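You operate a simulated robot arm through the tools that you are given. There is no shell and no other tool.

You are at the controls of a simulated robot arm. One attempt, no reset.

Task
Run the block with the green top through the patcher at 130 C.
Fine: lay it on the ribbed plate afterwards; the slide ends pulled out; the two blocks beside it and the dwell slider stay.

The check looks at the end state, three seconds after you hand in, the way a careful person would. Anything else that was tipped, shoved, dropped, spilled or broken makes it a failure.

Robot
A 6-joint arm with a two-finger parallel gripper, fixed in place. Base frame: the origin is on the floor under the middle of its stand, x ahead of it, y to its left, z up; the work surface is at about z = 800. Readings come in mm, rad, newtons and seconds.
With the tool pointing down near the work surface it reaches from about 300 to 660 mm from the base axis. Its first joint turns from -2.007 to 2.007 rad. Payload 3.43 kg.
The TCP is the grasp point between the finger pads, 34 mm short of the fingertips. In the tool frame z runs along the fingers and y along their closing line. Largest opening 128 mm; finger width 24, thickness 12; the body of the gripper, 48 by 130 mm, starts 96 mm behind the TCP.
Orientation is told as [roll, pitch, yaw] about the base's x, y, z axes, in that order, counted from this pose: with the fingers straight down and closing along the base's y, the tool's x points along the base's -x, its y along +y and its z along -z.

Tools
- The arm moves only by the tool step_arm. Its argument "plan" is a list of rows, each an object of numbers (a shift or turn left out is 0, a gripper value left out holds the last): "dx", "dy", "dz": the shift along the base's x, y, z in units of 150 mm (1.0 is 150 mm); "rx", "ry", "rz": the turn, a rotation vector about the base's x, y, z in units of 90 degrees (1.0 is 90 degrees). In form: [{"dx": .., "dy": .., "dz": .., "rx": .., "ry": .., "rz": ..}, ...]. A call has 1 to 20 rows; each row is the pose to reach, as a shift and turn from the pose commanded when the call began. "gripper" is the finger opening in mm, from 0 to 128, set as the call begins (left out, the last holds). A call with a number of a shift or a turn outside -1 to 1 is refused whole. A row lasts 0.2 s, in which the tool goes at most 50 mm and 0.15 rad; a call with a longer step from one row to the next is refused whole, and so is a gripper value outside its range. A pose out of reach is approached as far as the arm can. The call stops where the force on the tool passes 40 N (or 10 N more than at its start, if that is more) or the arm is blocked; 0.2 s more then pass. Each finger travels about 153 mm/s and halts on what it meets, pressing with about 36 N; the grip force reading is that of the motor and also rises with nothing between the fingers. The clock runs only during rows and for 0.2 s after the last one: add rows that repeat a pose to give the fingers time. It gives the time, the measured TCP pose, the force on the tool (base axes), the opening and the grip force at its end, in the units of the frame above (readings bear some noise), with the torque about the TCP (base axes, N m) and any sound that the robot's microphone picked up.
- Cameras (640 x 400 px; columns grow to the right, rows downward): "scene" is fixed at [50.9, -650.9, 1367]; the picture's right is [0.72, -0.70, 0.00], its down [-0.33, -0.34, -0.88] and it looks along [0.62, 0.63, -0.47] (base axes); focal length 338 px, centre (320, 200). "wrist" rides on the gripper at [76, -11, -160] in the tool frame; the picture's right is [0.15, 0.99, 0.00], its down [-0.88, 0.13, -0.46] and it looks along [-0.45, 0.07, 0.89] (tool axes); focal length 234 px, centre (320, 200). There is no depth. A picture from a camera that has moved, and an enlarged one, comes with that camera's place and axes in the base frame and with its lens.
- grab_frame(camera): a new picture of that camera. The clock stands still meanwhile.
- raise_lower(by): slides the trunk up (or, below 0, down) by that many mm; the arm rides with it, the base frame stays. It gives what a move gives, with no picture.
- close_up(camera, box): a new picture of the part [left, top, right, bottom] of that camera's present view, enlarged. The clock stands still meanwhile.
- hand_in(): hands the job in; it is judged then, once.

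Nothing tells you positions but the pictures and the camera data. Unless the task says otherwise, let go and move clear before handing in.

The tools are called after "Request:" as a command line: name --argument value ..., lists and objects as JSON in quotes. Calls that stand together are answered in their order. step_arm: Moves the arm, as the interface text tells. Its arguments: {"type":"object","properties":{"plan":{"type":"array","items":{"type":"object","properties":{"dx":{"type":"number"},"dy":{"type":"number"},"dz":{"type":"number"},"rx":{"type":"number"},"ry":{"type":"number"},"rz":{"type":"number"}}}},"gripper":{"type":"number"}},"required":["plan"]} The other tools are called the same way: raise_lower (by) moves the trunk up or down; grab_frame (camera) takes a picture; close_up (camera, box) takes an enlarged picture of a part of a camera's view; hand_in () hands the job in.

At the start:

```text
time_s: 0.0
ee_pos: [442.8, 17.6, 1059.8]
tool_rot: [-0.001, 0.001, 0.0]
ft_force: [-0.3, -0.7, -0.4]
torque: [-0.01, 0.01, -0.02]
grip_width: 128.0
finger_force: 0.0
trunk travel left (down, up): [-875.0, 115.0]
```

scene: 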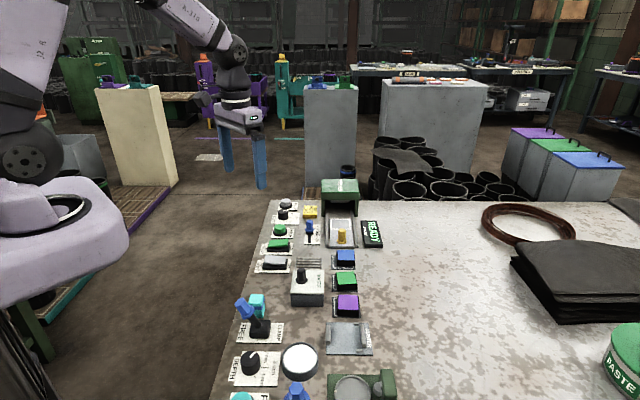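
wrist: 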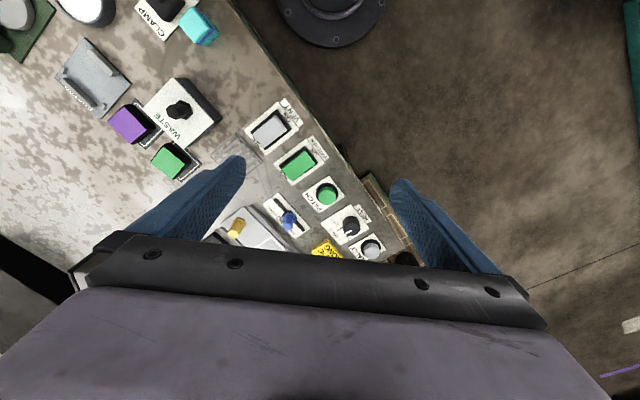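

I see a bench with a row of controls, three blocks (blue, green, purple tops), a grey plate and a green-framed device with a slide. I'll look closer before moving anything.

Request:
close_up --camera "scene" --box '[240, 170, 400, 270]'

Request:
close_up --camera "scene" --box '[220, 250, 400, 362]'

Request:
close_up --camera "scene" --box '[210, 310, 410, 400]'

Request:
close_up --camera "wrist" --box '[160, 80, 420, 270]'

Request:
close_up --camera "wrist" --box '[0, 0, 260, 180]'

```text
4.00 times, centred on (320, 220) of scene
camera zoom: at [50.9, -650.9, 1367.0], right [0.72, -0.7, 0.0], down [-0.33, -0.34, -0.88], along [0.62, 0.63, -0.47], focal length 1353 px, centre (320, 120)
```

zoom: 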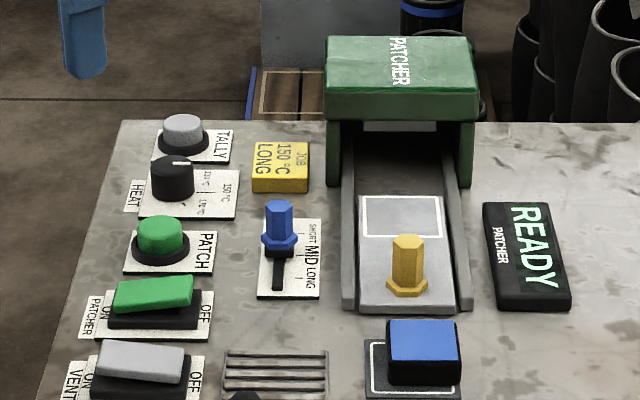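

```text
3.56 times, centred on (310, 306) of scene
camera zoom: at [50.9, -650.9, 1367.0], right [0.72, -0.7, 0.0], down [-0.33, -0.34, -0.88], along [0.62, 0.63, -0.47], focal length 1203 px, centre (356, -177)
```

zoom: 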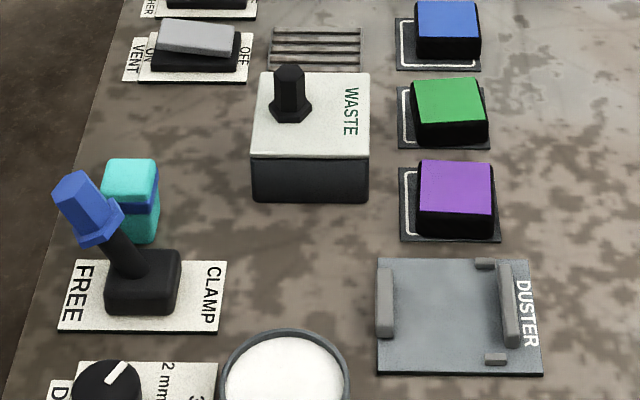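

```text
3.20 times, centred on (310, 355) of scene
camera zoom: at [50.9, -650.9, 1367.0], right [0.72, -0.7, 0.0], down [-0.33, -0.34, -0.88], along [0.62, 0.63, -0.47], focal length 1083 px, centre (352, -296)
```

zoom: 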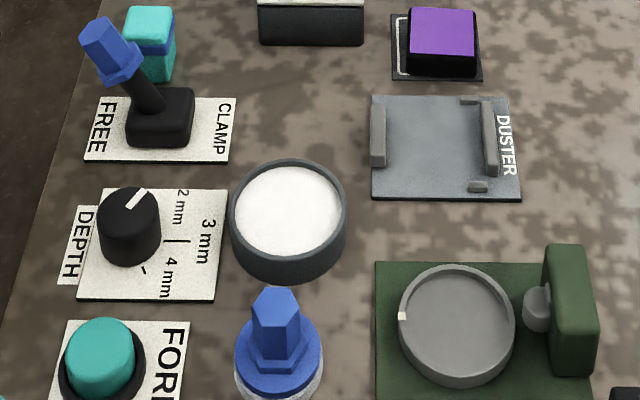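

```text
2.11 times, centred on (290, 175) of wrist
camera zoom: at [366.6, 4.9, 1219.3], right [-0.15, 0.99, 0.0], down [0.88, 0.13, 0.46], along [0.45, 0.07, -0.89], focal length 493 px, centre (383, 253)
```

zoom: 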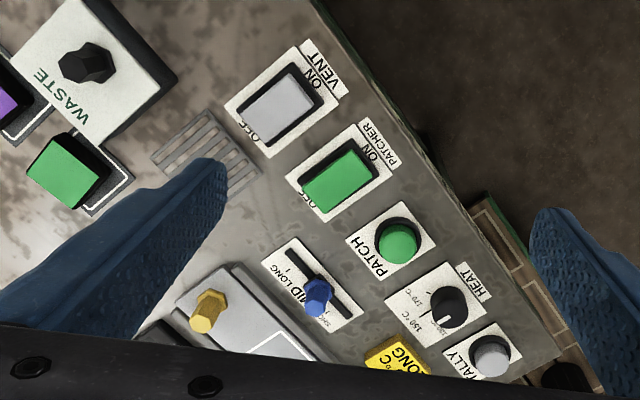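

```text
2.22 times, centred on (130, 90) of wrist
camera zoom: at [366.6, 4.9, 1219.3], right [-0.15, 0.99, 0.0], down [0.88, 0.13, 0.46], along [0.45, 0.07, -0.89], focal length 520 px, centre (742, 444)
```

zoom: 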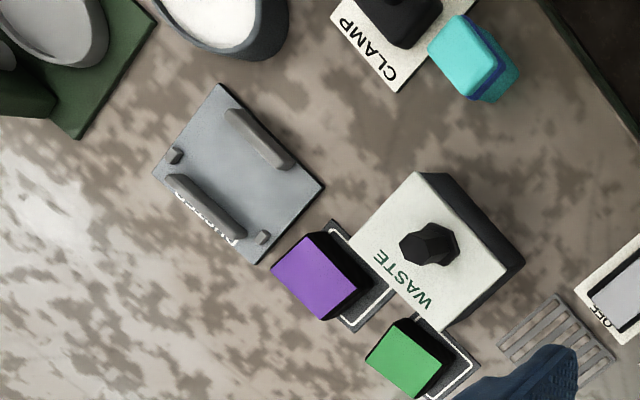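

The bench is turned about 45° to the base, with the patcher (green hood, slide pulled out) at the far end. I'll move the wrist camera nearer, high above everything, to read the dial and rockers.

Request:
step_arm --plan '[{"dx": 0.2, "dz": -0.1}, {"dx": 0.4, "dz": -0.2}, {"dx": 0.5, "dz": -0.35}, {"dx": 0.5, "dz": -0.5}, {"dx": 0.5, "dz": -0.5}]' --gripper 128

Request:
grab_frame --camera "wrist"

```text
time_s: 1.2
ee_pos: [518.0, 16.1, 984.0]
tool_rot: [-0.001, 0.001, 0.001]
ft_force: [0.5, 0.2, -0.6]
torque: [0.01, -0.01, -0.01]
grip_width: 127.8
finger_force: 0.0
trunk travel left (down, up): [-875.0, 115.0]
```

```text
taken
camera wrist: at [441.9, 5.1, 1144.4], right [-0.15, 0.99, 0.0], down [0.88, 0.13, 0.46], along [0.45, 0.07, -0.89], focal length 234 px, centre (320, 200)
```

wrist: 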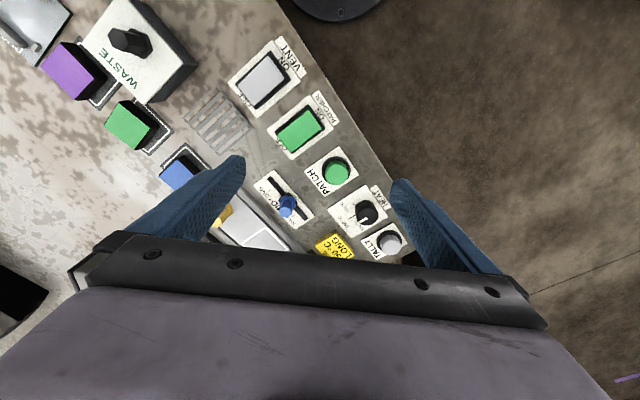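

Request:
close_up --camera "wrist" --box '[230, 130, 420, 260]'

Request:
close_up --camera "wrist" --box '[160, 30, 350, 160]'

Request:
close_up --camera "scene" --box '[260, 190, 380, 280]'

```text
3.08 times, centred on (325, 195) of wrist
camera zoom: at [441.9, 5.1, 1144.4], right [-0.15, 0.99, 0.0], down [0.88, 0.13, 0.46], along [0.45, 0.07, -0.89], focal length 720 px, centre (305, 215)
```

zoom: 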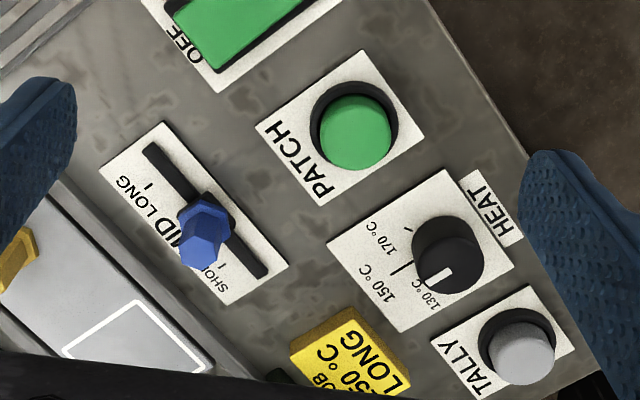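

```text
3.08 times, centred on (255, 95) of wrist
camera zoom: at [441.9, 5.1, 1144.4], right [-0.15, 0.99, 0.0], down [0.88, 0.13, 0.46], along [0.45, 0.07, -0.89], focal length 720 px, centre (520, 523)
```

zoom: 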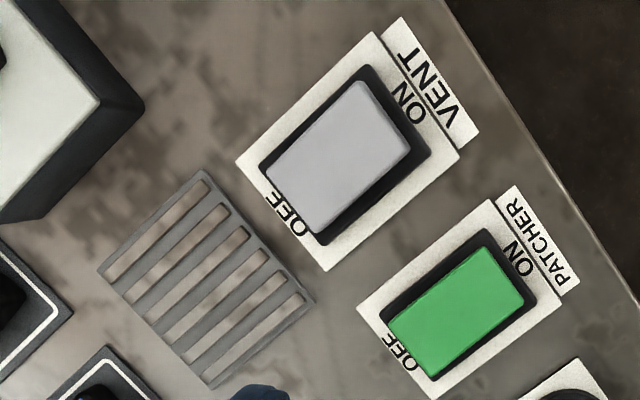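

```text
4.44 times, centred on (320, 235) of scene
camera zoom: at [50.9, -650.9, 1367.0], right [0.72, -0.7, 0.0], down [-0.33, -0.34, -0.88], along [0.62, 0.63, -0.47], focal length 1504 px, centre (320, 44)
```

zoom: 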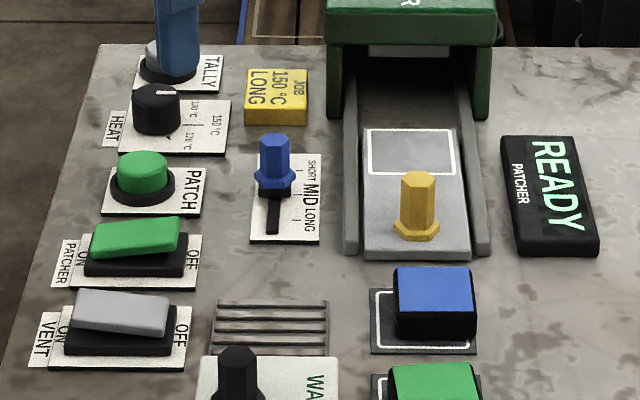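

The heat dial's pointer looks near 130/150; I need a sharper look, so I'll bring the camera above the dial.

Request:
step_arm --plan '[{"dx": 0.15, "dy": 0.15}, {"dx": 0.3, "dy": 0.35, "dz": -0.1}, {"dx": 0.45, "dy": 0.5, "dz": -0.25}, {"dx": 0.45, "dy": 0.5, "dz": -0.35}, {"dx": 0.45, "dy": 0.5, "dz": -0.35}]'

Request:
grab_frame --camera "wrist"

Request:
close_up --camera "wrist" --box '[230, 110, 410, 230]'

```text
time_s: 2.4
ee_pos: [585.4, 93.0, 931.9]
tool_rot: [-0.001, 0.0, 0.0]
ft_force: [-0.1, 0.1, 0.3]
torque: [-0.02, 0.01, -0.02]
grip_width: 128.0
finger_force: 0.0
trunk travel left (down, up): [-875.0, 115.0]
```

```text
taken
camera wrist: at [509.8, 80.6, 1091.8], right [-0.15, 0.99, 0.0], down [0.88, 0.13, 0.46], along [0.45, 0.07, -0.89], focal length 234 px, centre (320, 200)
```

wrist: 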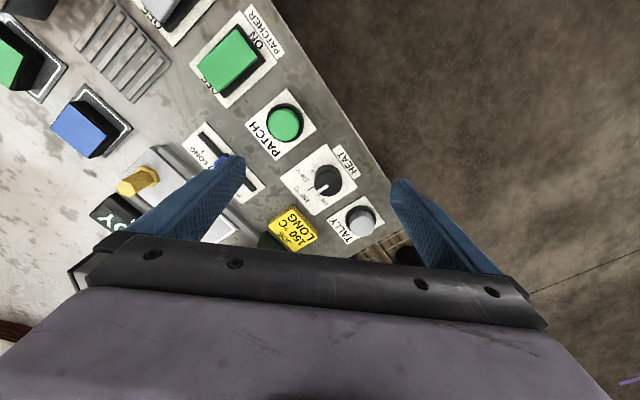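

```text
3.33 times, centred on (320, 170) of wrist
camera zoom: at [509.8, 80.6, 1091.8], right [-0.15, 0.99, 0.0], down [0.88, 0.13, 0.46], along [0.45, 0.07, -0.89], focal length 781 px, centre (320, 300)
```

zoom: 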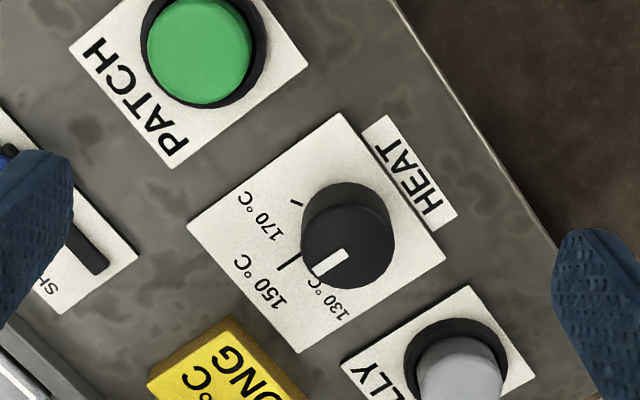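

The dial points at 150, so it must turn about 60° to the 130 mark. Slide and patcher seem to lie at the edge of reach, so I'll look at the arm's posture and the whole scene.

Request:
grab_frame --camera "scene"

Request:
close_up --camera "wrist" --box '[0, 60, 240, 210]'

```text
taken
```

scene: 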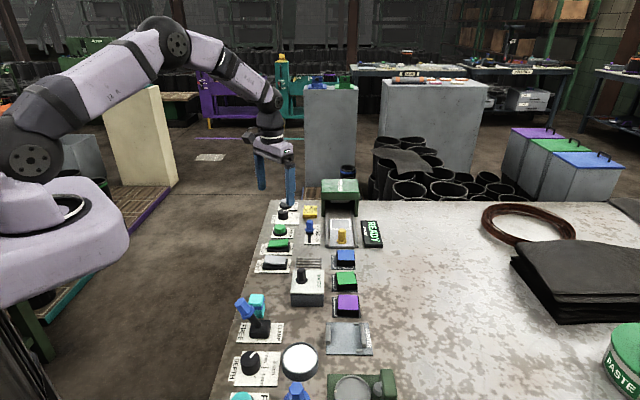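

```text
2.67 times, centred on (120, 135) of wrist
camera zoom: at [509.8, 80.6, 1091.8], right [-0.15, 0.99, 0.0], down [0.88, 0.13, 0.46], along [0.45, 0.07, -0.89], focal length 624 px, centre (853, 373)
```

zoom: 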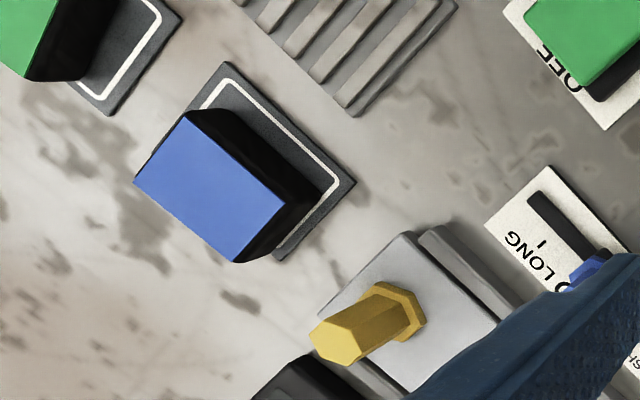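

I'll test how far out the arm reaches with the tool down, at a safe height above the hood, towards the slide.

Request:
step_arm --plan '[{"dz": 0.3}, {"dz": 0.3, "dy": -0.3, "dx": 0.05}, {"dz": 0.3, "dy": -0.6, "dx": 0.15}, {"dz": 0.3, "dy": -0.9, "dx": 0.25}, {"dz": 0.3, "dy": -1.0, "dx": 0.4}, {"dz": 0.3, "dy": -1.0, "dx": 0.6}, {"dz": 0.3, "dy": -1.0, "dx": 0.8}, {"dz": 0.3, "dy": -1.0, "dx": 0.8}]'

Request:
grab_frame --camera "wrist"

Request:
grab_frame --camera "scene"

```text
time_s: 4.2
ee_pos: [660.0, -54.2, 974.8]
tool_rot: [0.001, 0.0, 0.0]
ft_force: [0.0, -0.4, -0.2]
torque: [0.02, 0.0, -0.01]
grip_width: 127.9
finger_force: 0.1
out of reach, approached as far as the arm can: row 6, 7, 8
trunk travel left (down, up): [-875.0, 115.0]
```

```text
taken
camera wrist: at [584.8, -66.6, 1134.8], right [-0.15, 0.99, 0.0], down [0.88, 0.13, 0.46], along [0.45, 0.07, -0.89], focal length 234 px, centre (320, 200)
```

wrist: 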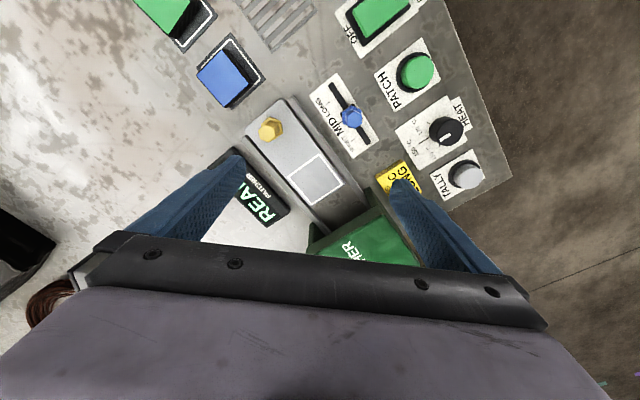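

```text
taken
```

scene: 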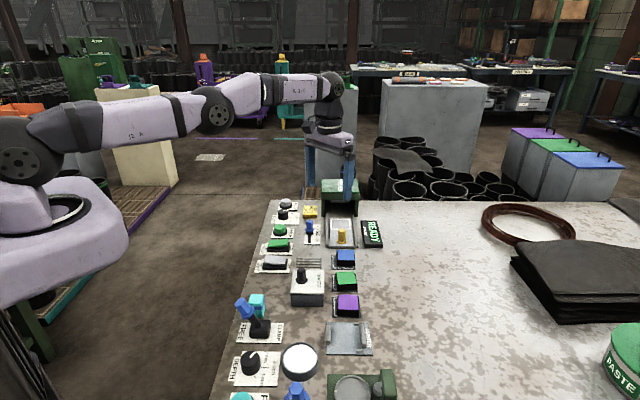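

The tool-down limit is about 662 mm; the slide's outline lies at about 718 mm, so the placing will need an outward tilt. First I'll go to the heat dial (about x 620, y 107) and inspect it.

Request:
step_arm --plan '[{"dx": -0.1, "dy": 0.2}, {"dx": -0.25, "dy": 0.45}, {"dx": -0.25, "dy": 0.75}, {"dx": -0.25, "dy": 1.0}, {"dx": -0.25, "dy": 1.0}]' --gripper 60

```text
time_s: 5.4
ee_pos: [622.9, 95.3, 974.8]
tool_rot: [0.001, -0.001, -0.001]
ft_force: [0.1, -1.0, -0.2]
torque: [0.06, 0.0, -0.01]
grip_width: 59.8
finger_force: 0.1
trunk travel left (down, up): [-875.0, 115.0]
```

Request:
step_arm --plan '[{"dx": -0.01, "dy": 0.08, "dz": -0.2}, {"dx": -0.017, "dy": 0.08, "dz": -0.4}, {"dx": -0.017, "dy": 0.08, "dz": -0.6}, {"dx": -0.017, "dy": 0.08, "dz": -0.6}]'

Request:
grab_frame --camera "wrist"

Request:
close_up --camera "wrist" --box '[230, 130, 410, 250]'

Request:
close_up --camera "scene" --box '[250, 160, 370, 240]'

```text
time_s: 6.4
ee_pos: [621.9, 108.8, 885.4]
tool_rot: [0.0, -0.003, 0.002]
ft_force: [1.2, 1.0, -0.4]
torque: [0.04, -0.02, -0.05]
grip_width: 59.9
finger_force: 0.1
trunk travel left (down, up): [-875.0, 115.0]
```

```text
taken
camera wrist: at [545.4, 96.0, 1044.6], right [-0.15, 0.99, 0.0], down [0.88, 0.13, 0.46], along [0.45, 0.07, -0.89], focal length 234 px, centre (320, 200)
```

wrist: 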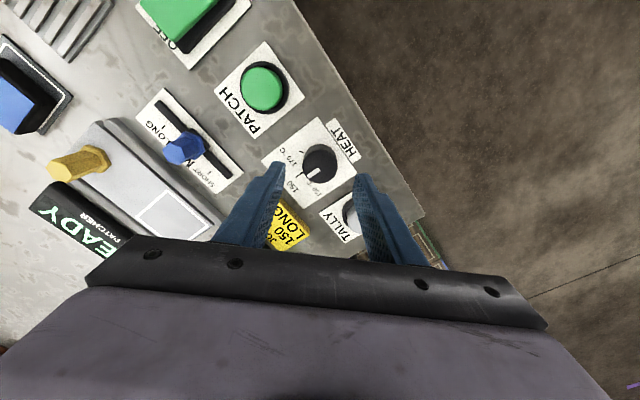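

```text
3.33 times, centred on (320, 190) of wrist
camera zoom: at [545.4, 96.0, 1044.6], right [-0.15, 0.99, 0.0], down [0.88, 0.13, 0.46], along [0.45, 0.07, -0.89], focal length 781 px, centre (320, 233)
```

zoom: 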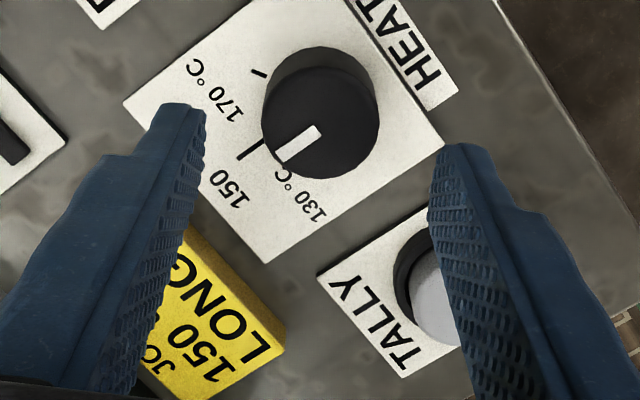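

```text
5.00 times, centred on (310, 200) of scene
camera zoom: at [50.9, -650.9, 1367.0], right [0.72, -0.7, 0.0], down [-0.33, -0.34, -0.88], along [0.62, 0.63, -0.47], focal length 1692 px, centre (370, 200)
```

zoom: 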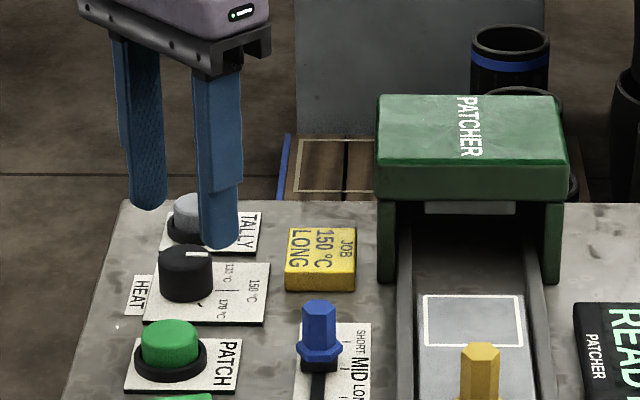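

The dial's centre is about (620.5, 108), about 34 mm across, and the gripper is right above it. I'll descend around it with a 54 mm opening.

Request:
step_arm --plan '[{"dx": -0.009, "dy": -0.005, "dz": -0.1}, {"dx": -0.009, "dy": -0.005, "dz": -0.2}, {"dx": -0.009, "dy": -0.005, "dz": -0.25}, {"dx": -0.009, "dy": -0.005, "dz": -0.25}]' --gripper 54

Request:
close_up --camera "wrist" --box '[230, 130, 410, 250]'

Request:
close_up --camera "scene" --box '[250, 160, 370, 240]'

```text
time_s: 7.4
ee_pos: [619.9, 106.5, 846.7]
tool_rot: [0.0, 0.0, -0.001]
ft_force: [-0.4, 0.9, 0.4]
torque: [0.03, 0.0, -0.01]
grip_width: 53.9
finger_force: 0.3
trunk travel left (down, up): [-875.0, 115.0]
```

```text
3.33 times, centred on (320, 190) of wrist
camera zoom: at [543.6, 94.5, 1006.9], right [-0.15, 0.99, 0.0], down [0.88, 0.13, 0.46], along [0.45, 0.07, -0.89], focal length 781 px, centre (320, 233)
```

zoom: 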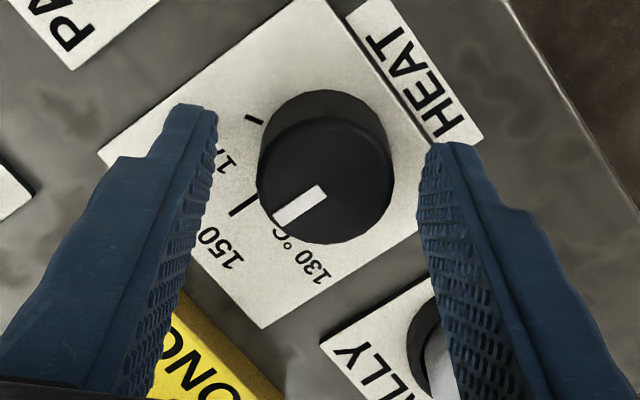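

```text
5.00 times, centred on (310, 200) of scene
camera zoom: at [50.9, -650.9, 1367.0], right [0.72, -0.7, 0.0], down [-0.33, -0.34, -0.88], along [0.62, 0.63, -0.47], focal length 1692 px, centre (370, 200)
```

zoom: 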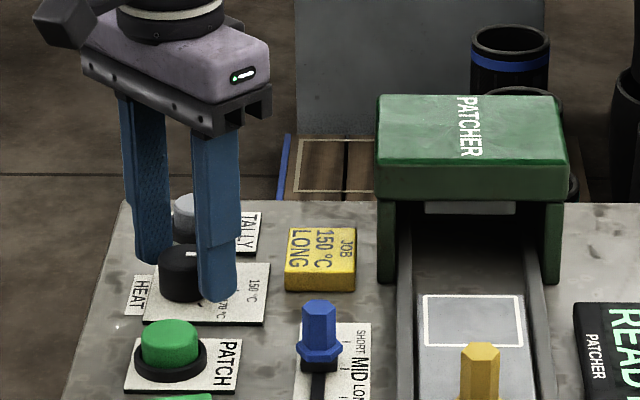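

The dial sits centred between the fingers. Closing on it now.

Request:
step_arm --plan '[{}, {}, {}]' --gripper 20

```text
time_s: 8.2
ee_pos: [619.5, 106.7, 846.4]
tool_rot: [0.0, -0.001, 0.0]
ft_force: [-1.1, 7.4, -1.2]
torque: [0.02, -0.26, -0.01]
grip_width: 34.6
finger_force: 45.1
trunk travel left (down, up): [-875.0, 115.0]
```

Request:
step_arm --plan '[{"rz": 0.08}, {"rz": 0.16}, {"rz": 0.24}, {"rz": 0.32}]'

Request:
close_up --camera "wrist" --box '[230, 130, 410, 250]'

```text
time_s: 9.2
ee_pos: [619.5, 107.7, 848.7]
tool_rot: [0.001, 0.001, 0.505]
ft_force: [0.6, 7.2, -2.3]
torque: [0.78, 0.02, -0.03]
grip_width: 34.3
finger_force: 45.0
trunk travel left (down, up): [-875.0, 115.0]
```

```text
3.33 times, centred on (320, 190) of wrist
camera zoom: at [558.6, 60.3, 1006.9], right [-0.61, 0.8, 0.0], down [0.71, 0.54, 0.46], along [0.36, 0.28, -0.89], focal length 781 px, centre (320, 233)
```

zoom: 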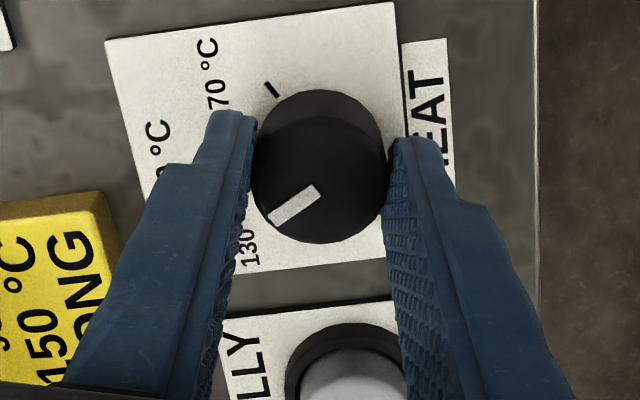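

The dial turns with the grip. Continuing to about 60° in total.

Request:
step_arm --plan '[{"rz": 0.08}, {"rz": 0.16}, {"rz": 0.24}, {"rz": 0.32}, {"rz": 0.347}, {"rz": 0.347}]'

Request:
close_up --camera "wrist" --box '[230, 130, 410, 250]'

Request:
close_up --camera "scene" --box '[250, 160, 370, 240]'

```text
time_s: 10.6
ee_pos: [620.5, 106.3, 848.5]
tool_rot: [0.001, 0.0, 1.049]
ft_force: [2.8, 7.0, -2.2]
torque: [0.45, 0.1, -0.59]
grip_width: 34.1
finger_force: 45.0
trunk travel left (down, up): [-875.0, 115.0]
```

```text
3.33 times, centred on (320, 190) of wrist
camera zoom: at [591.7, 35.1, 1007.0], right [-0.93, 0.37, 0.0], down [0.33, 0.83, 0.46], along [0.17, 0.42, -0.89], focal length 781 px, centre (320, 233)
```

zoom: 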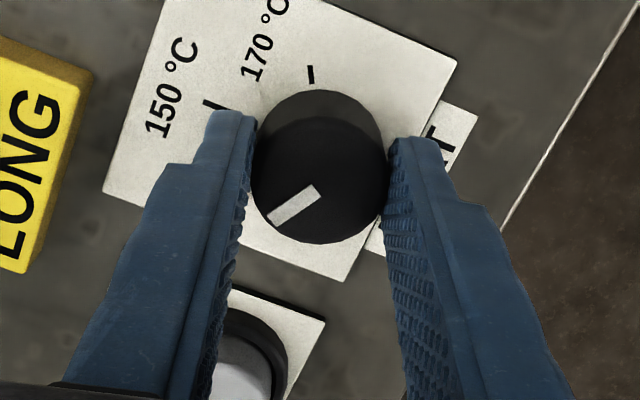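

```text
5.00 times, centred on (310, 200) of scene
camera zoom: at [50.9, -650.9, 1367.0], right [0.72, -0.7, 0.0], down [-0.33, -0.34, -0.88], along [0.62, 0.63, -0.47], focal length 1692 px, centre (370, 200)
```

zoom: 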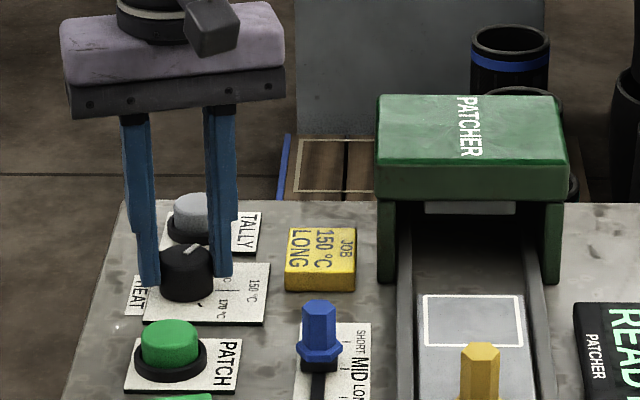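

The pointer now shows 60° further. I'll release, rise, and check it against the 130 tick.

Request:
step_arm --plan '[{}, {}, {"dz": 0.15}, {"dz": 0.4}, {"dz": 0.7}, {"dz": 0.7}]' --gripper 52

Request:
close_up --camera "wrist" --box '[230, 90, 410, 210]'

Request:
close_up --camera "scene" --box '[250, 180, 370, 260]'

```text
time_s: 12.0
ee_pos: [619.1, 106.9, 951.7]
tool_rot: [0.0, 0.001, 1.047]
ft_force: [0.2, -1.3, -0.7]
torque: [0.01, -0.02, -0.02]
grip_width: 52.1
finger_force: 0.1
trunk travel left (down, up): [-875.0, 115.0]
```

```text
3.33 times, centred on (320, 150) of wrist
camera zoom: at [591.7, 34.7, 1111.4], right [-0.93, 0.37, 0.0], down [0.33, 0.83, 0.46], along [0.17, 0.42, -0.89], focal length 781 px, centre (320, 367)
```

zoom: 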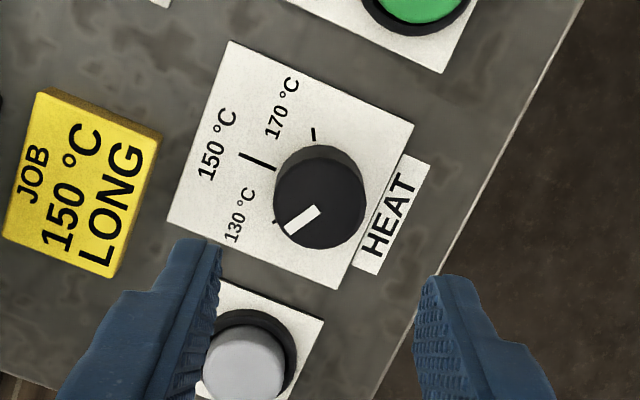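

```text
5.00 times, centred on (310, 220) of scene
camera zoom: at [50.9, -650.9, 1367.0], right [0.72, -0.7, 0.0], down [-0.33, -0.34, -0.88], along [0.62, 0.63, -0.47], focal length 1692 px, centre (370, 100)
```

zoom: 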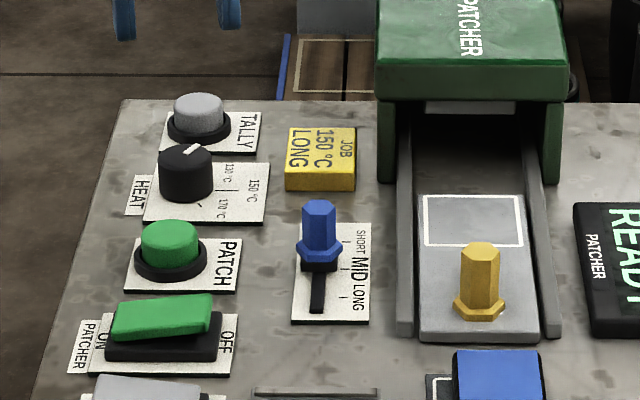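

The pointer is on the 130 tick. Next I'll turn the gripper square to the bench and go over to the green-topped block (about 534, -242) at height.

Request:
step_arm --plan '[{"dz": 0.15, "dy": -0.2, "rz": -0.08}, {"dz": 0.25, "dy": -0.5, "dx": -0.1, "rz": -0.1667}, {"dz": 0.25, "dy": -0.8, "dx": -0.2, "rz": -0.1667}, {"dz": 0.25, "dy": -1.0, "dx": -0.3, "rz": -0.1667}]' --gripper 100

Request:
step_arm --plan '[{"dy": -0.3, "dx": -0.1}, {"dy": -0.6, "dx": -0.2}, {"dy": -0.9, "dx": -0.3}, {"dy": -1.0, "dx": -0.35}, {"dy": -1.0, "dx": -0.35}]'

Request:
grab_frame --camera "wrist"

```text
time_s: 13.0
ee_pos: [574.4, -43.9, 990.0]
tool_rot: [-0.001, 0.001, 0.785]
ft_force: [-0.3, -0.1, 0.4]
torque: [-0.01, 0.01, -0.01]
grip_width: 99.9
finger_force: 0.1
trunk travel left (down, up): [-875.0, 115.0]
```

```text
time_s: 14.2
ee_pos: [521.0, -193.0, 990.7]
tool_rot: [0.0, 0.0, 0.783]
ft_force: [0.4, 0.9, 0.5]
torque: [0.02, -0.01, 0.02]
grip_width: 100.1
finger_force: 0.0
trunk travel left (down, up): [-875.0, 115.0]
```

```text
taken
camera wrist: at [475.5, -256.0, 1150.1], right [-0.8, 0.6, 0.0], down [0.53, 0.72, 0.46], along [0.27, 0.37, -0.89], focal length 234 px, centre (320, 200)
```

wrist: 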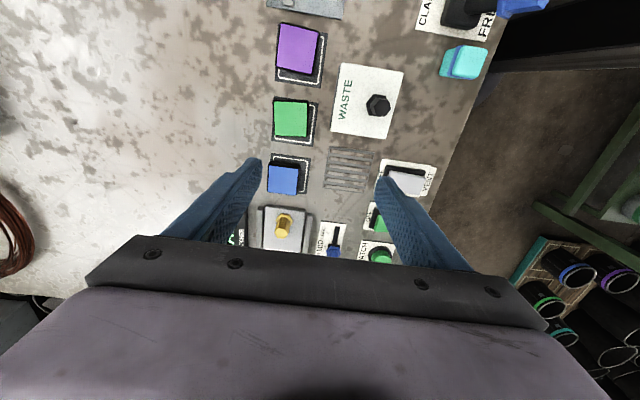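

Request:
close_up --camera "wrist" --box '[230, 10, 410, 130]'

Request:
close_up --camera "wrist" --box '[230, 130, 410, 250]'

```text
3.33 times, centred on (320, 70) of wrist
camera zoom: at [475.5, -256.0, 1150.1], right [-0.8, 0.6, 0.0], down [0.53, 0.72, 0.46], along [0.27, 0.37, -0.89], focal length 781 px, centre (320, 633)
```

zoom: 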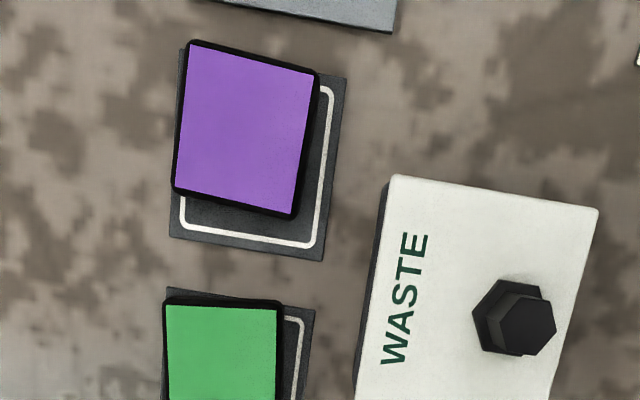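

```text
3.33 times, centred on (320, 190) of wrist
camera zoom: at [475.5, -256.0, 1150.1], right [-0.8, 0.6, 0.0], down [0.53, 0.72, 0.46], along [0.27, 0.37, -0.89], focal length 781 px, centre (320, 233)
```

zoom: 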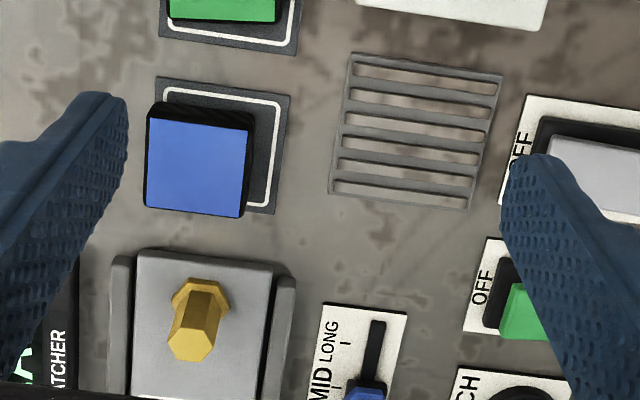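

Request:
close_up --camera "wrist" --box '[240, 80, 360, 160]'

Request:
close_up --camera "scene" --box '[290, 240, 390, 310]'

```text
5.00 times, centred on (300, 120) of wrist
camera zoom: at [475.5, -256.0, 1150.1], right [-0.8, 0.6, 0.0], down [0.53, 0.72, 0.46], along [0.27, 0.37, -0.89], focal length 1171 px, centre (420, 600)
```

zoom: 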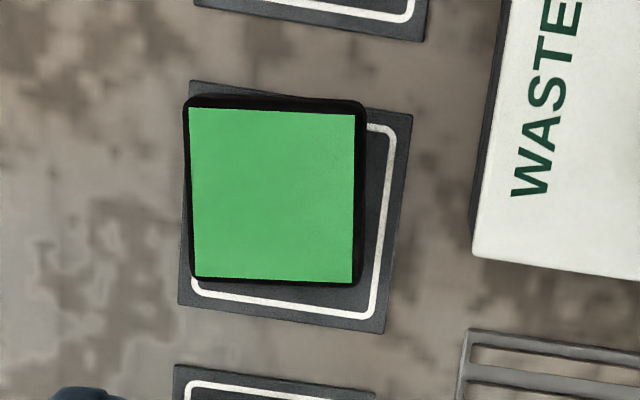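

```text
5.71 times, centred on (340, 275) of scene
camera zoom: at [50.9, -650.9, 1367.0], right [0.72, -0.7, 0.0], down [-0.33, -0.34, -0.88], along [0.62, 0.63, -0.47], focal length 1933 px, centre (206, -229)
```

zoom: 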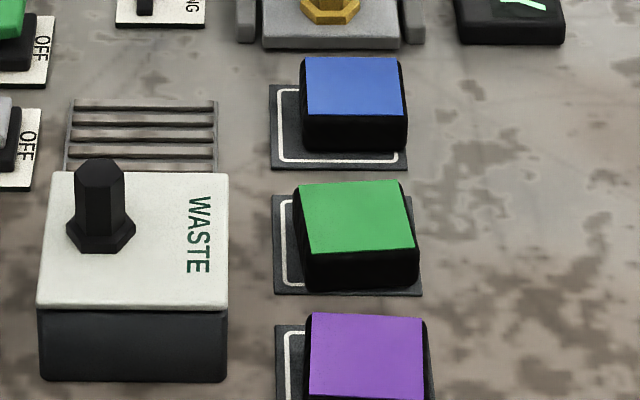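

The block's top is about 43 mm square, centred near (536, -241), turned roughly 5° from its pad. Before picking, I'll make a dry run at height with a 20° outward tilt to see whether the slide's outline can be reached.

Request:
step_arm --plan '[{"dx": 0.2, "dy": 0.15, "rx": 0.052, "ry": -0.052}, {"dx": 0.4, "dy": 0.3, "rx": 0.105, "ry": -0.105}, {"dx": 0.6, "dy": 0.45, "rx": 0.157, "ry": -0.157}, {"dx": 0.8, "dy": 0.6, "rx": 0.157, "ry": -0.157}, {"dx": 1.0, "dy": 0.75, "rx": 0.157, "ry": -0.157}, {"dx": 1.0, "dy": 0.87, "rx": 0.157, "ry": -0.157}, {"dx": 1.0, "dy": 0.87, "rx": 0.157, "ry": -0.157}]'

Request:
step_arm --plan '[{"dx": 0.23, "dz": -0.2}, {"dx": 0.23, "dz": -0.35}, {"dx": 0.23, "dz": -0.35}]'

Request:
grab_frame --camera "wrist"

Request:
grab_frame --camera "scene"

```text
time_s: 15.8
ee_pos: [672.0, -63.0, 989.4]
tool_rot: [0.002, -0.348, 0.785]
ft_force: [0.0, -1.0, 1.3]
torque: [0.01, -0.02, 0.02]
grip_width: 100.0
finger_force: 0.0
trunk travel left (down, up): [-875.0, 115.0]
```

```text
time_s: 16.6
ee_pos: [707.0, -60.8, 935.9]
tool_rot: [0.002, -0.348, 0.786]
ft_force: [-0.2, 0.2, 0.0]
torque: [-0.02, 0.04, 0.0]
grip_width: 100.1
finger_force: 0.0
trunk travel left (down, up): [-875.0, 115.0]
```

```text
taken
camera wrist: at [625.9, -159.6, 1061.1], right [-0.8, 0.6, -0.05], down [0.38, 0.57, 0.73], along [0.47, 0.56, -0.68], focal length 234 px, centre (320, 200)
```

wrist: 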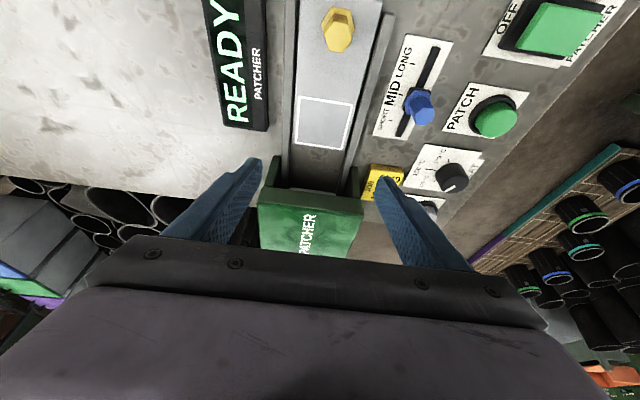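

```text
taken
```

scene: 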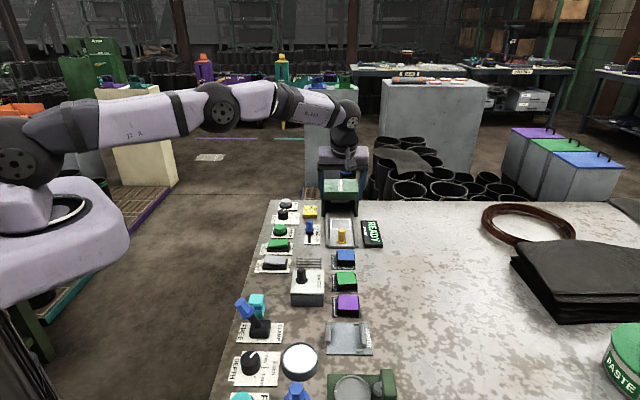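

Reach works with a 20° tilt. I'll look closely at the slide's outline and rails from here.

Request:
close_up --camera "wrist" --box '[240, 0, 420, 120]'

Request:
close_up --camera "wrist" --box '[255, 80, 390, 170]'

Request:
close_up --camera "scene" --box '[310, 175, 390, 255]'

```text
3.33 times, centred on (330, 60) of wrist
camera zoom: at [625.9, -159.6, 1061.1], right [-0.8, 0.6, -0.05], down [0.38, 0.57, 0.73], along [0.47, 0.56, -0.68], focal length 781 px, centre (287, 667)
```

zoom: 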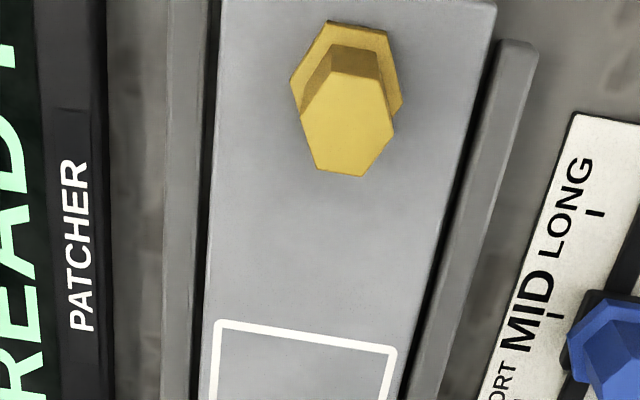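

```text
4.44 times, centred on (322, 125) of wrist
camera zoom: at [625.9, -159.6, 1061.1], right [-0.8, 0.6, -0.05], down [0.38, 0.57, 0.73], along [0.47, 0.56, -0.68], focal length 1041 px, centre (309, 533)
```

zoom: 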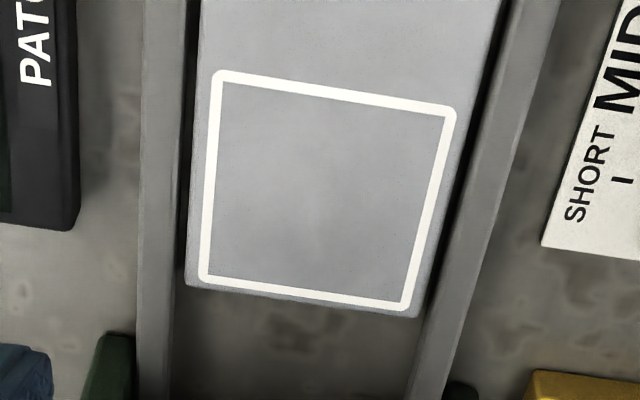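

```text
5.00 times, centred on (350, 215) of scene
camera zoom: at [50.9, -650.9, 1367.0], right [0.72, -0.7, 0.0], down [-0.33, -0.34, -0.88], along [0.62, 0.63, -0.47], focal length 1692 px, centre (170, 125)
```

zoom: 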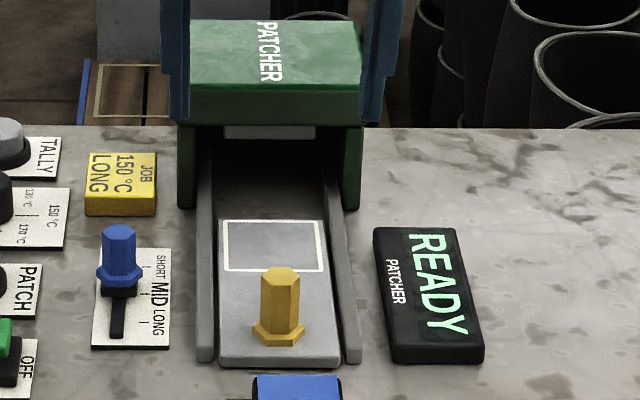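

The outline is about 60 mm square, centred near (719.5, -52), and the rails are about flush with the tray. I'll test the reach low down there too, with a 70 mm opening.

Request:
step_arm --plan '[{}, {"dx": 0.033, "dz": -0.2}, {"dx": 0.033, "dz": -0.4}, {"dx": 0.033, "dz": -0.5}, {"dx": 0.033, "dz": -0.5}]' --gripper 70

Request:
grab_frame --camera "wrist"

Request:
close_up --camera "scene" --box '[290, 140, 410, 260]'

```text
time_s: 17.8
ee_pos: [702.6, -62.8, 864.4]
tool_rot: [0.0, -0.348, 0.785]
ft_force: [-1.1, -0.3, 0.5]
torque: [0.0, 0.02, 0.01]
grip_width: 70.2
finger_force: 0.1
out of reach, approached as far as the arm can: row 3, 4, 5
trunk travel left (down, up): [-875.0, 115.0]
```

```text
taken
camera wrist: at [622.1, -160.0, 987.9], right [-0.8, 0.6, -0.05], down [0.38, 0.57, 0.73], along [0.47, 0.56, -0.68], focal length 234 px, centre (320, 200)
```

wrist: 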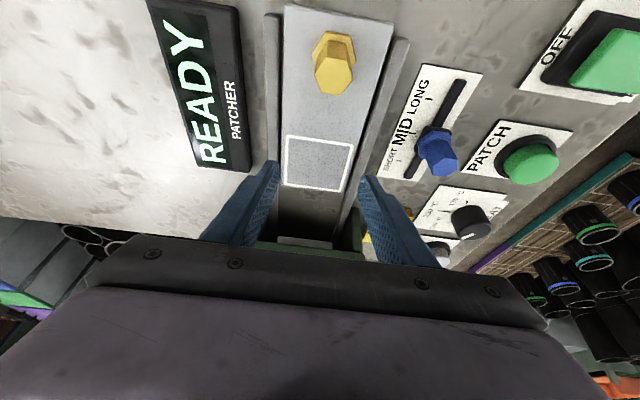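

```text
3.33 times, centred on (350, 200) of scene
camera zoom: at [50.9, -650.9, 1367.0], right [0.72, -0.7, 0.0], down [-0.33, -0.34, -0.88], along [0.62, 0.63, -0.47], focal length 1128 px, centre (220, 200)
```

zoom: 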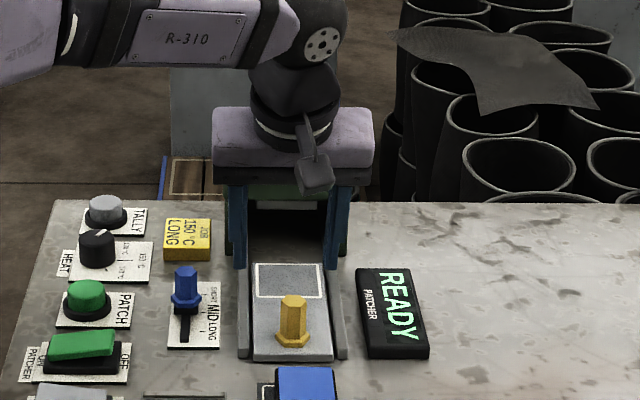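

Low down the reach shrinks a little, so I'll lift clear and lower the trunk to bring the shoulder closer to the wrist's height.

Request:
step_arm --plan '[{"dz": 0.25}, {"dz": 0.55}, {"dz": 0.85}, {"dz": 1.0, "dx": -0.1, "dy": -0.1}, {"dz": 1.0, "dx": -0.3, "dy": -0.3}, {"dz": 1.0, "dx": -0.3, "dy": -0.3}]'

Request:
raise_lower --by -100

Request:
grab_frame --camera "scene"

```text
time_s: 19.2
ee_pos: [691.9, -115.2, 1017.4]
tool_rot: [0.002, -0.349, 0.786]
ft_force: [-1.0, 0.1, 0.2]
torque: [0.0, 0.0, -0.02]
grip_width: 69.8
finger_force: 0.0
out of reach, approached as far as the arm can: row 1, 2, 3, 4, 5, 6
trunk travel left (down, up): [-875.0, 115.0]
```

```text
time_s: 20.5
ee_pos: [692.2, -114.5, 917.2]
tool_rot: [0.001, -0.347, 0.785]
ft_force: [-0.5, -0.2, -0.5]
torque: [0.02, 0.02, 0.06]
grip_width: 69.9
finger_force: 0.2
trunk travel left (down, up): [-775.0, 215.0]
```

```text
taken
```

scene: 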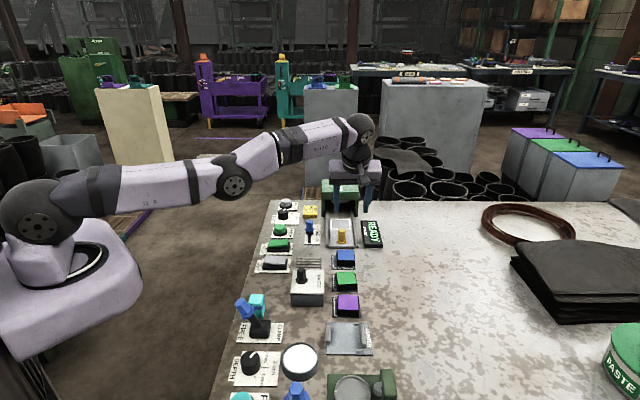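

The arm got over-stretched: its elbow now sags slightly below the line from shoulder to wrist. I'll raise the trunk back, stretch out and sink to bring the elbow back to the upper side before going on.

Request:
raise_lower --by 100

Request:
step_arm --plan '[{"dx": 0.1, "dz": -0.05}, {"dx": 0.2, "dz": -0.15}, {"dx": 0.2, "dz": -0.3}, {"dx": 0.2, "dz": -0.45}, {"dx": 0.2, "dz": -0.6}]'

Request:
grab_frame --camera "scene"

```text
time_s: 21.9
ee_pos: [692.5, -114.9, 1016.3]
tool_rot: [0.002, -0.348, 0.785]
ft_force: [0.0, 0.1, -1.1]
torque: [0.04, -0.01, -0.03]
grip_width: 69.7
finger_force: 0.0
trunk travel left (down, up): [-875.0, 115.0]
```

```text
time_s: 23.1
ee_pos: [697.5, -107.3, 926.6]
tool_rot: [0.003, -0.348, 0.785]
ft_force: [0.5, 0.8, -0.3]
torque: [0.05, 0.0, 0.03]
grip_width: 70.1
finger_force: 0.1
out of reach, approached as far as the arm can: row 1, 2, 3, 4, 5
trunk travel left (down, up): [-875.0, 115.0]
```

```text
taken
```

scene: 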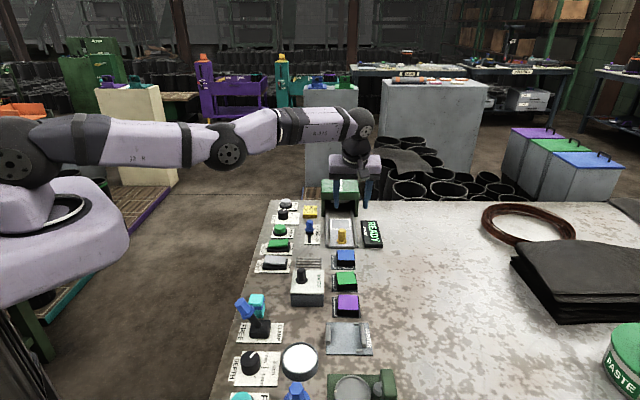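

Request:
step_arm --plan '[{"dx": 0.1, "dz": -0.08}, {"dx": 0.1, "dz": -0.16}, {"dx": 0.1, "dz": -0.24}, {"dx": 0.1, "dz": -0.3}]'

Request:
grab_frame --camera "scene"

```text
time_s: 24.1
ee_pos: [696.0, -106.4, 884.5]
tool_rot: [0.001, -0.347, 0.785]
ft_force: [0.9, -0.4, -0.3]
torque: [0.02, 0.02, 0.02]
grip_width: 69.8
finger_force: 0.1
out of reach, approached as far as the arm can: row 1, 2, 3, 4
trunk travel left (down, up): [-875.0, 115.0]
```

```text
taken
```

scene: 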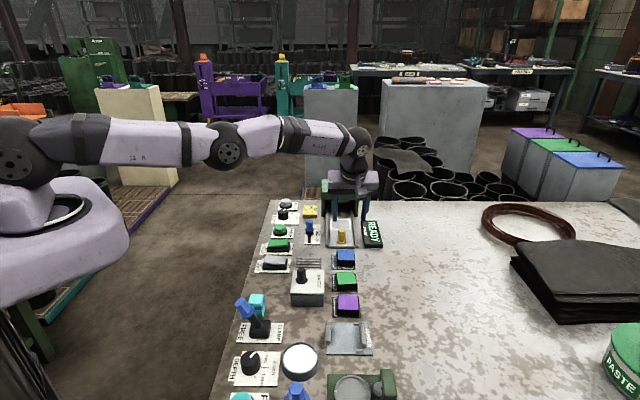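

Request:
raise_lower --by 80

Request:
step_arm --plan '[{"dz": -0.1}, {"dz": -0.2}, {"dz": -0.3}, {"dz": -0.4}]'

Request:
grab_frame --camera "scene"

```text
time_s: 25.2
ee_pos: [695.4, -105.5, 964.5]
tool_rot: [0.0, -0.347, 0.785]
ft_force: [0.4, -0.5, 0.0]
torque: [-0.01, 0.02, 0.02]
grip_width: 70.0
finger_force: 0.0
trunk travel left (down, up): [-955.0, 35.0]
```

```text
time_s: 26.2
ee_pos: [686.1, -105.4, 914.6]
tool_rot: [0.002, -0.347, 0.786]
ft_force: [0.6, 0.2, 0.4]
torque: [-0.03, -0.01, 0.01]
grip_width: 70.1
finger_force: 0.1
out of reach, approached as far as the arm can: row 2, 3, 4
trunk travel left (down, up): [-955.0, 35.0]
```

```text
taken
```

scene: 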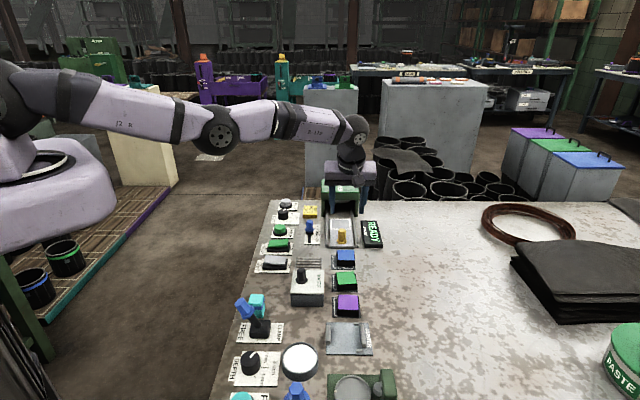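

Request:
step_arm --plan '[{"dx": -0.1, "dz": 0.1}, {"dx": -0.25, "dz": 0.2}, {"dx": -0.4, "dz": 0.2}, {"dx": -0.4, "dz": 0.2}]'

Request:
grab_frame --camera "scene"

```text
time_s: 27.2
ee_pos: [627.9, -104.8, 945.0]
tool_rot: [-0.006, -0.35, 0.792]
ft_force: [-5.8, 2.4, -7.0]
torque: [0.03, -0.87, -0.26]
grip_width: 70.0
finger_force: 0.0
out of reach, approached as far as the arm can: row 1, 2
trunk travel left (down, up): [-955.0, 35.0]
```

```text
taken
```

scene: 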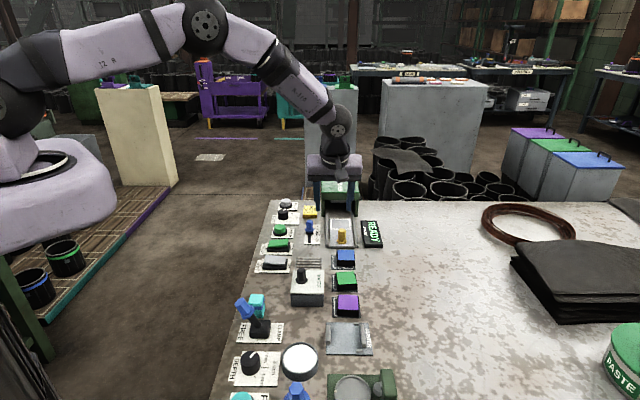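

The arm is back in its elbow-up posture. I'll retract and rise, then lower the trunk to 100 mm below its starting height, keeping well away from the reach limit.

Request:
step_arm --plan '[{"dx": -0.1, "dy": -0.1, "dz": 0.2}, {"dx": -0.2, "dy": -0.2, "dz": 0.4}, {"dx": -0.3, "dy": -0.3, "dz": 0.6}, {"dx": -0.4, "dy": -0.4, "dz": 0.8}, {"dx": -0.5, "dy": -0.5, "dz": 1.0}, {"dx": -0.5, "dy": -0.5, "dz": 1.0}]'

Request:
raise_lower --by -180

Request:
grab_frame --camera "scene"

```text
time_s: 28.6
ee_pos: [550.8, -176.7, 1092.8]
tool_rot: [0.002, -0.347, 0.786]
ft_force: [0.5, -0.3, 0.5]
torque: [0.0, 0.02, 0.0]
grip_width: 69.9
finger_force: 0.0
trunk travel left (down, up): [-955.0, 35.0]
```

```text
time_s: 30.6
ee_pos: [550.1, -178.5, 914.2]
tool_rot: [0.002, -0.348, 0.786]
ft_force: [-0.5, -0.1, 0.2]
torque: [-0.01, 0.0, -0.02]
grip_width: 69.8
finger_force: 0.0
trunk travel left (down, up): [-775.0, 215.0]
```

```text
taken
```

scene: 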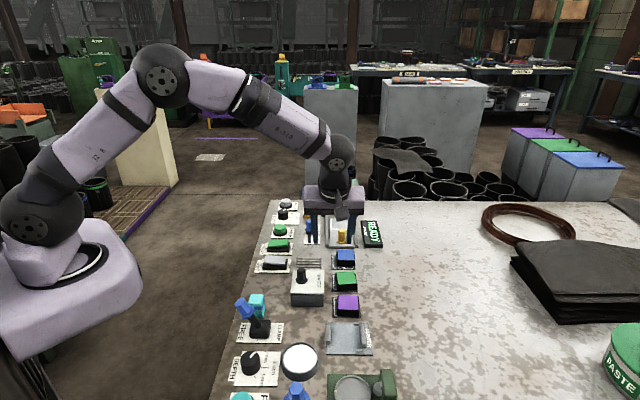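

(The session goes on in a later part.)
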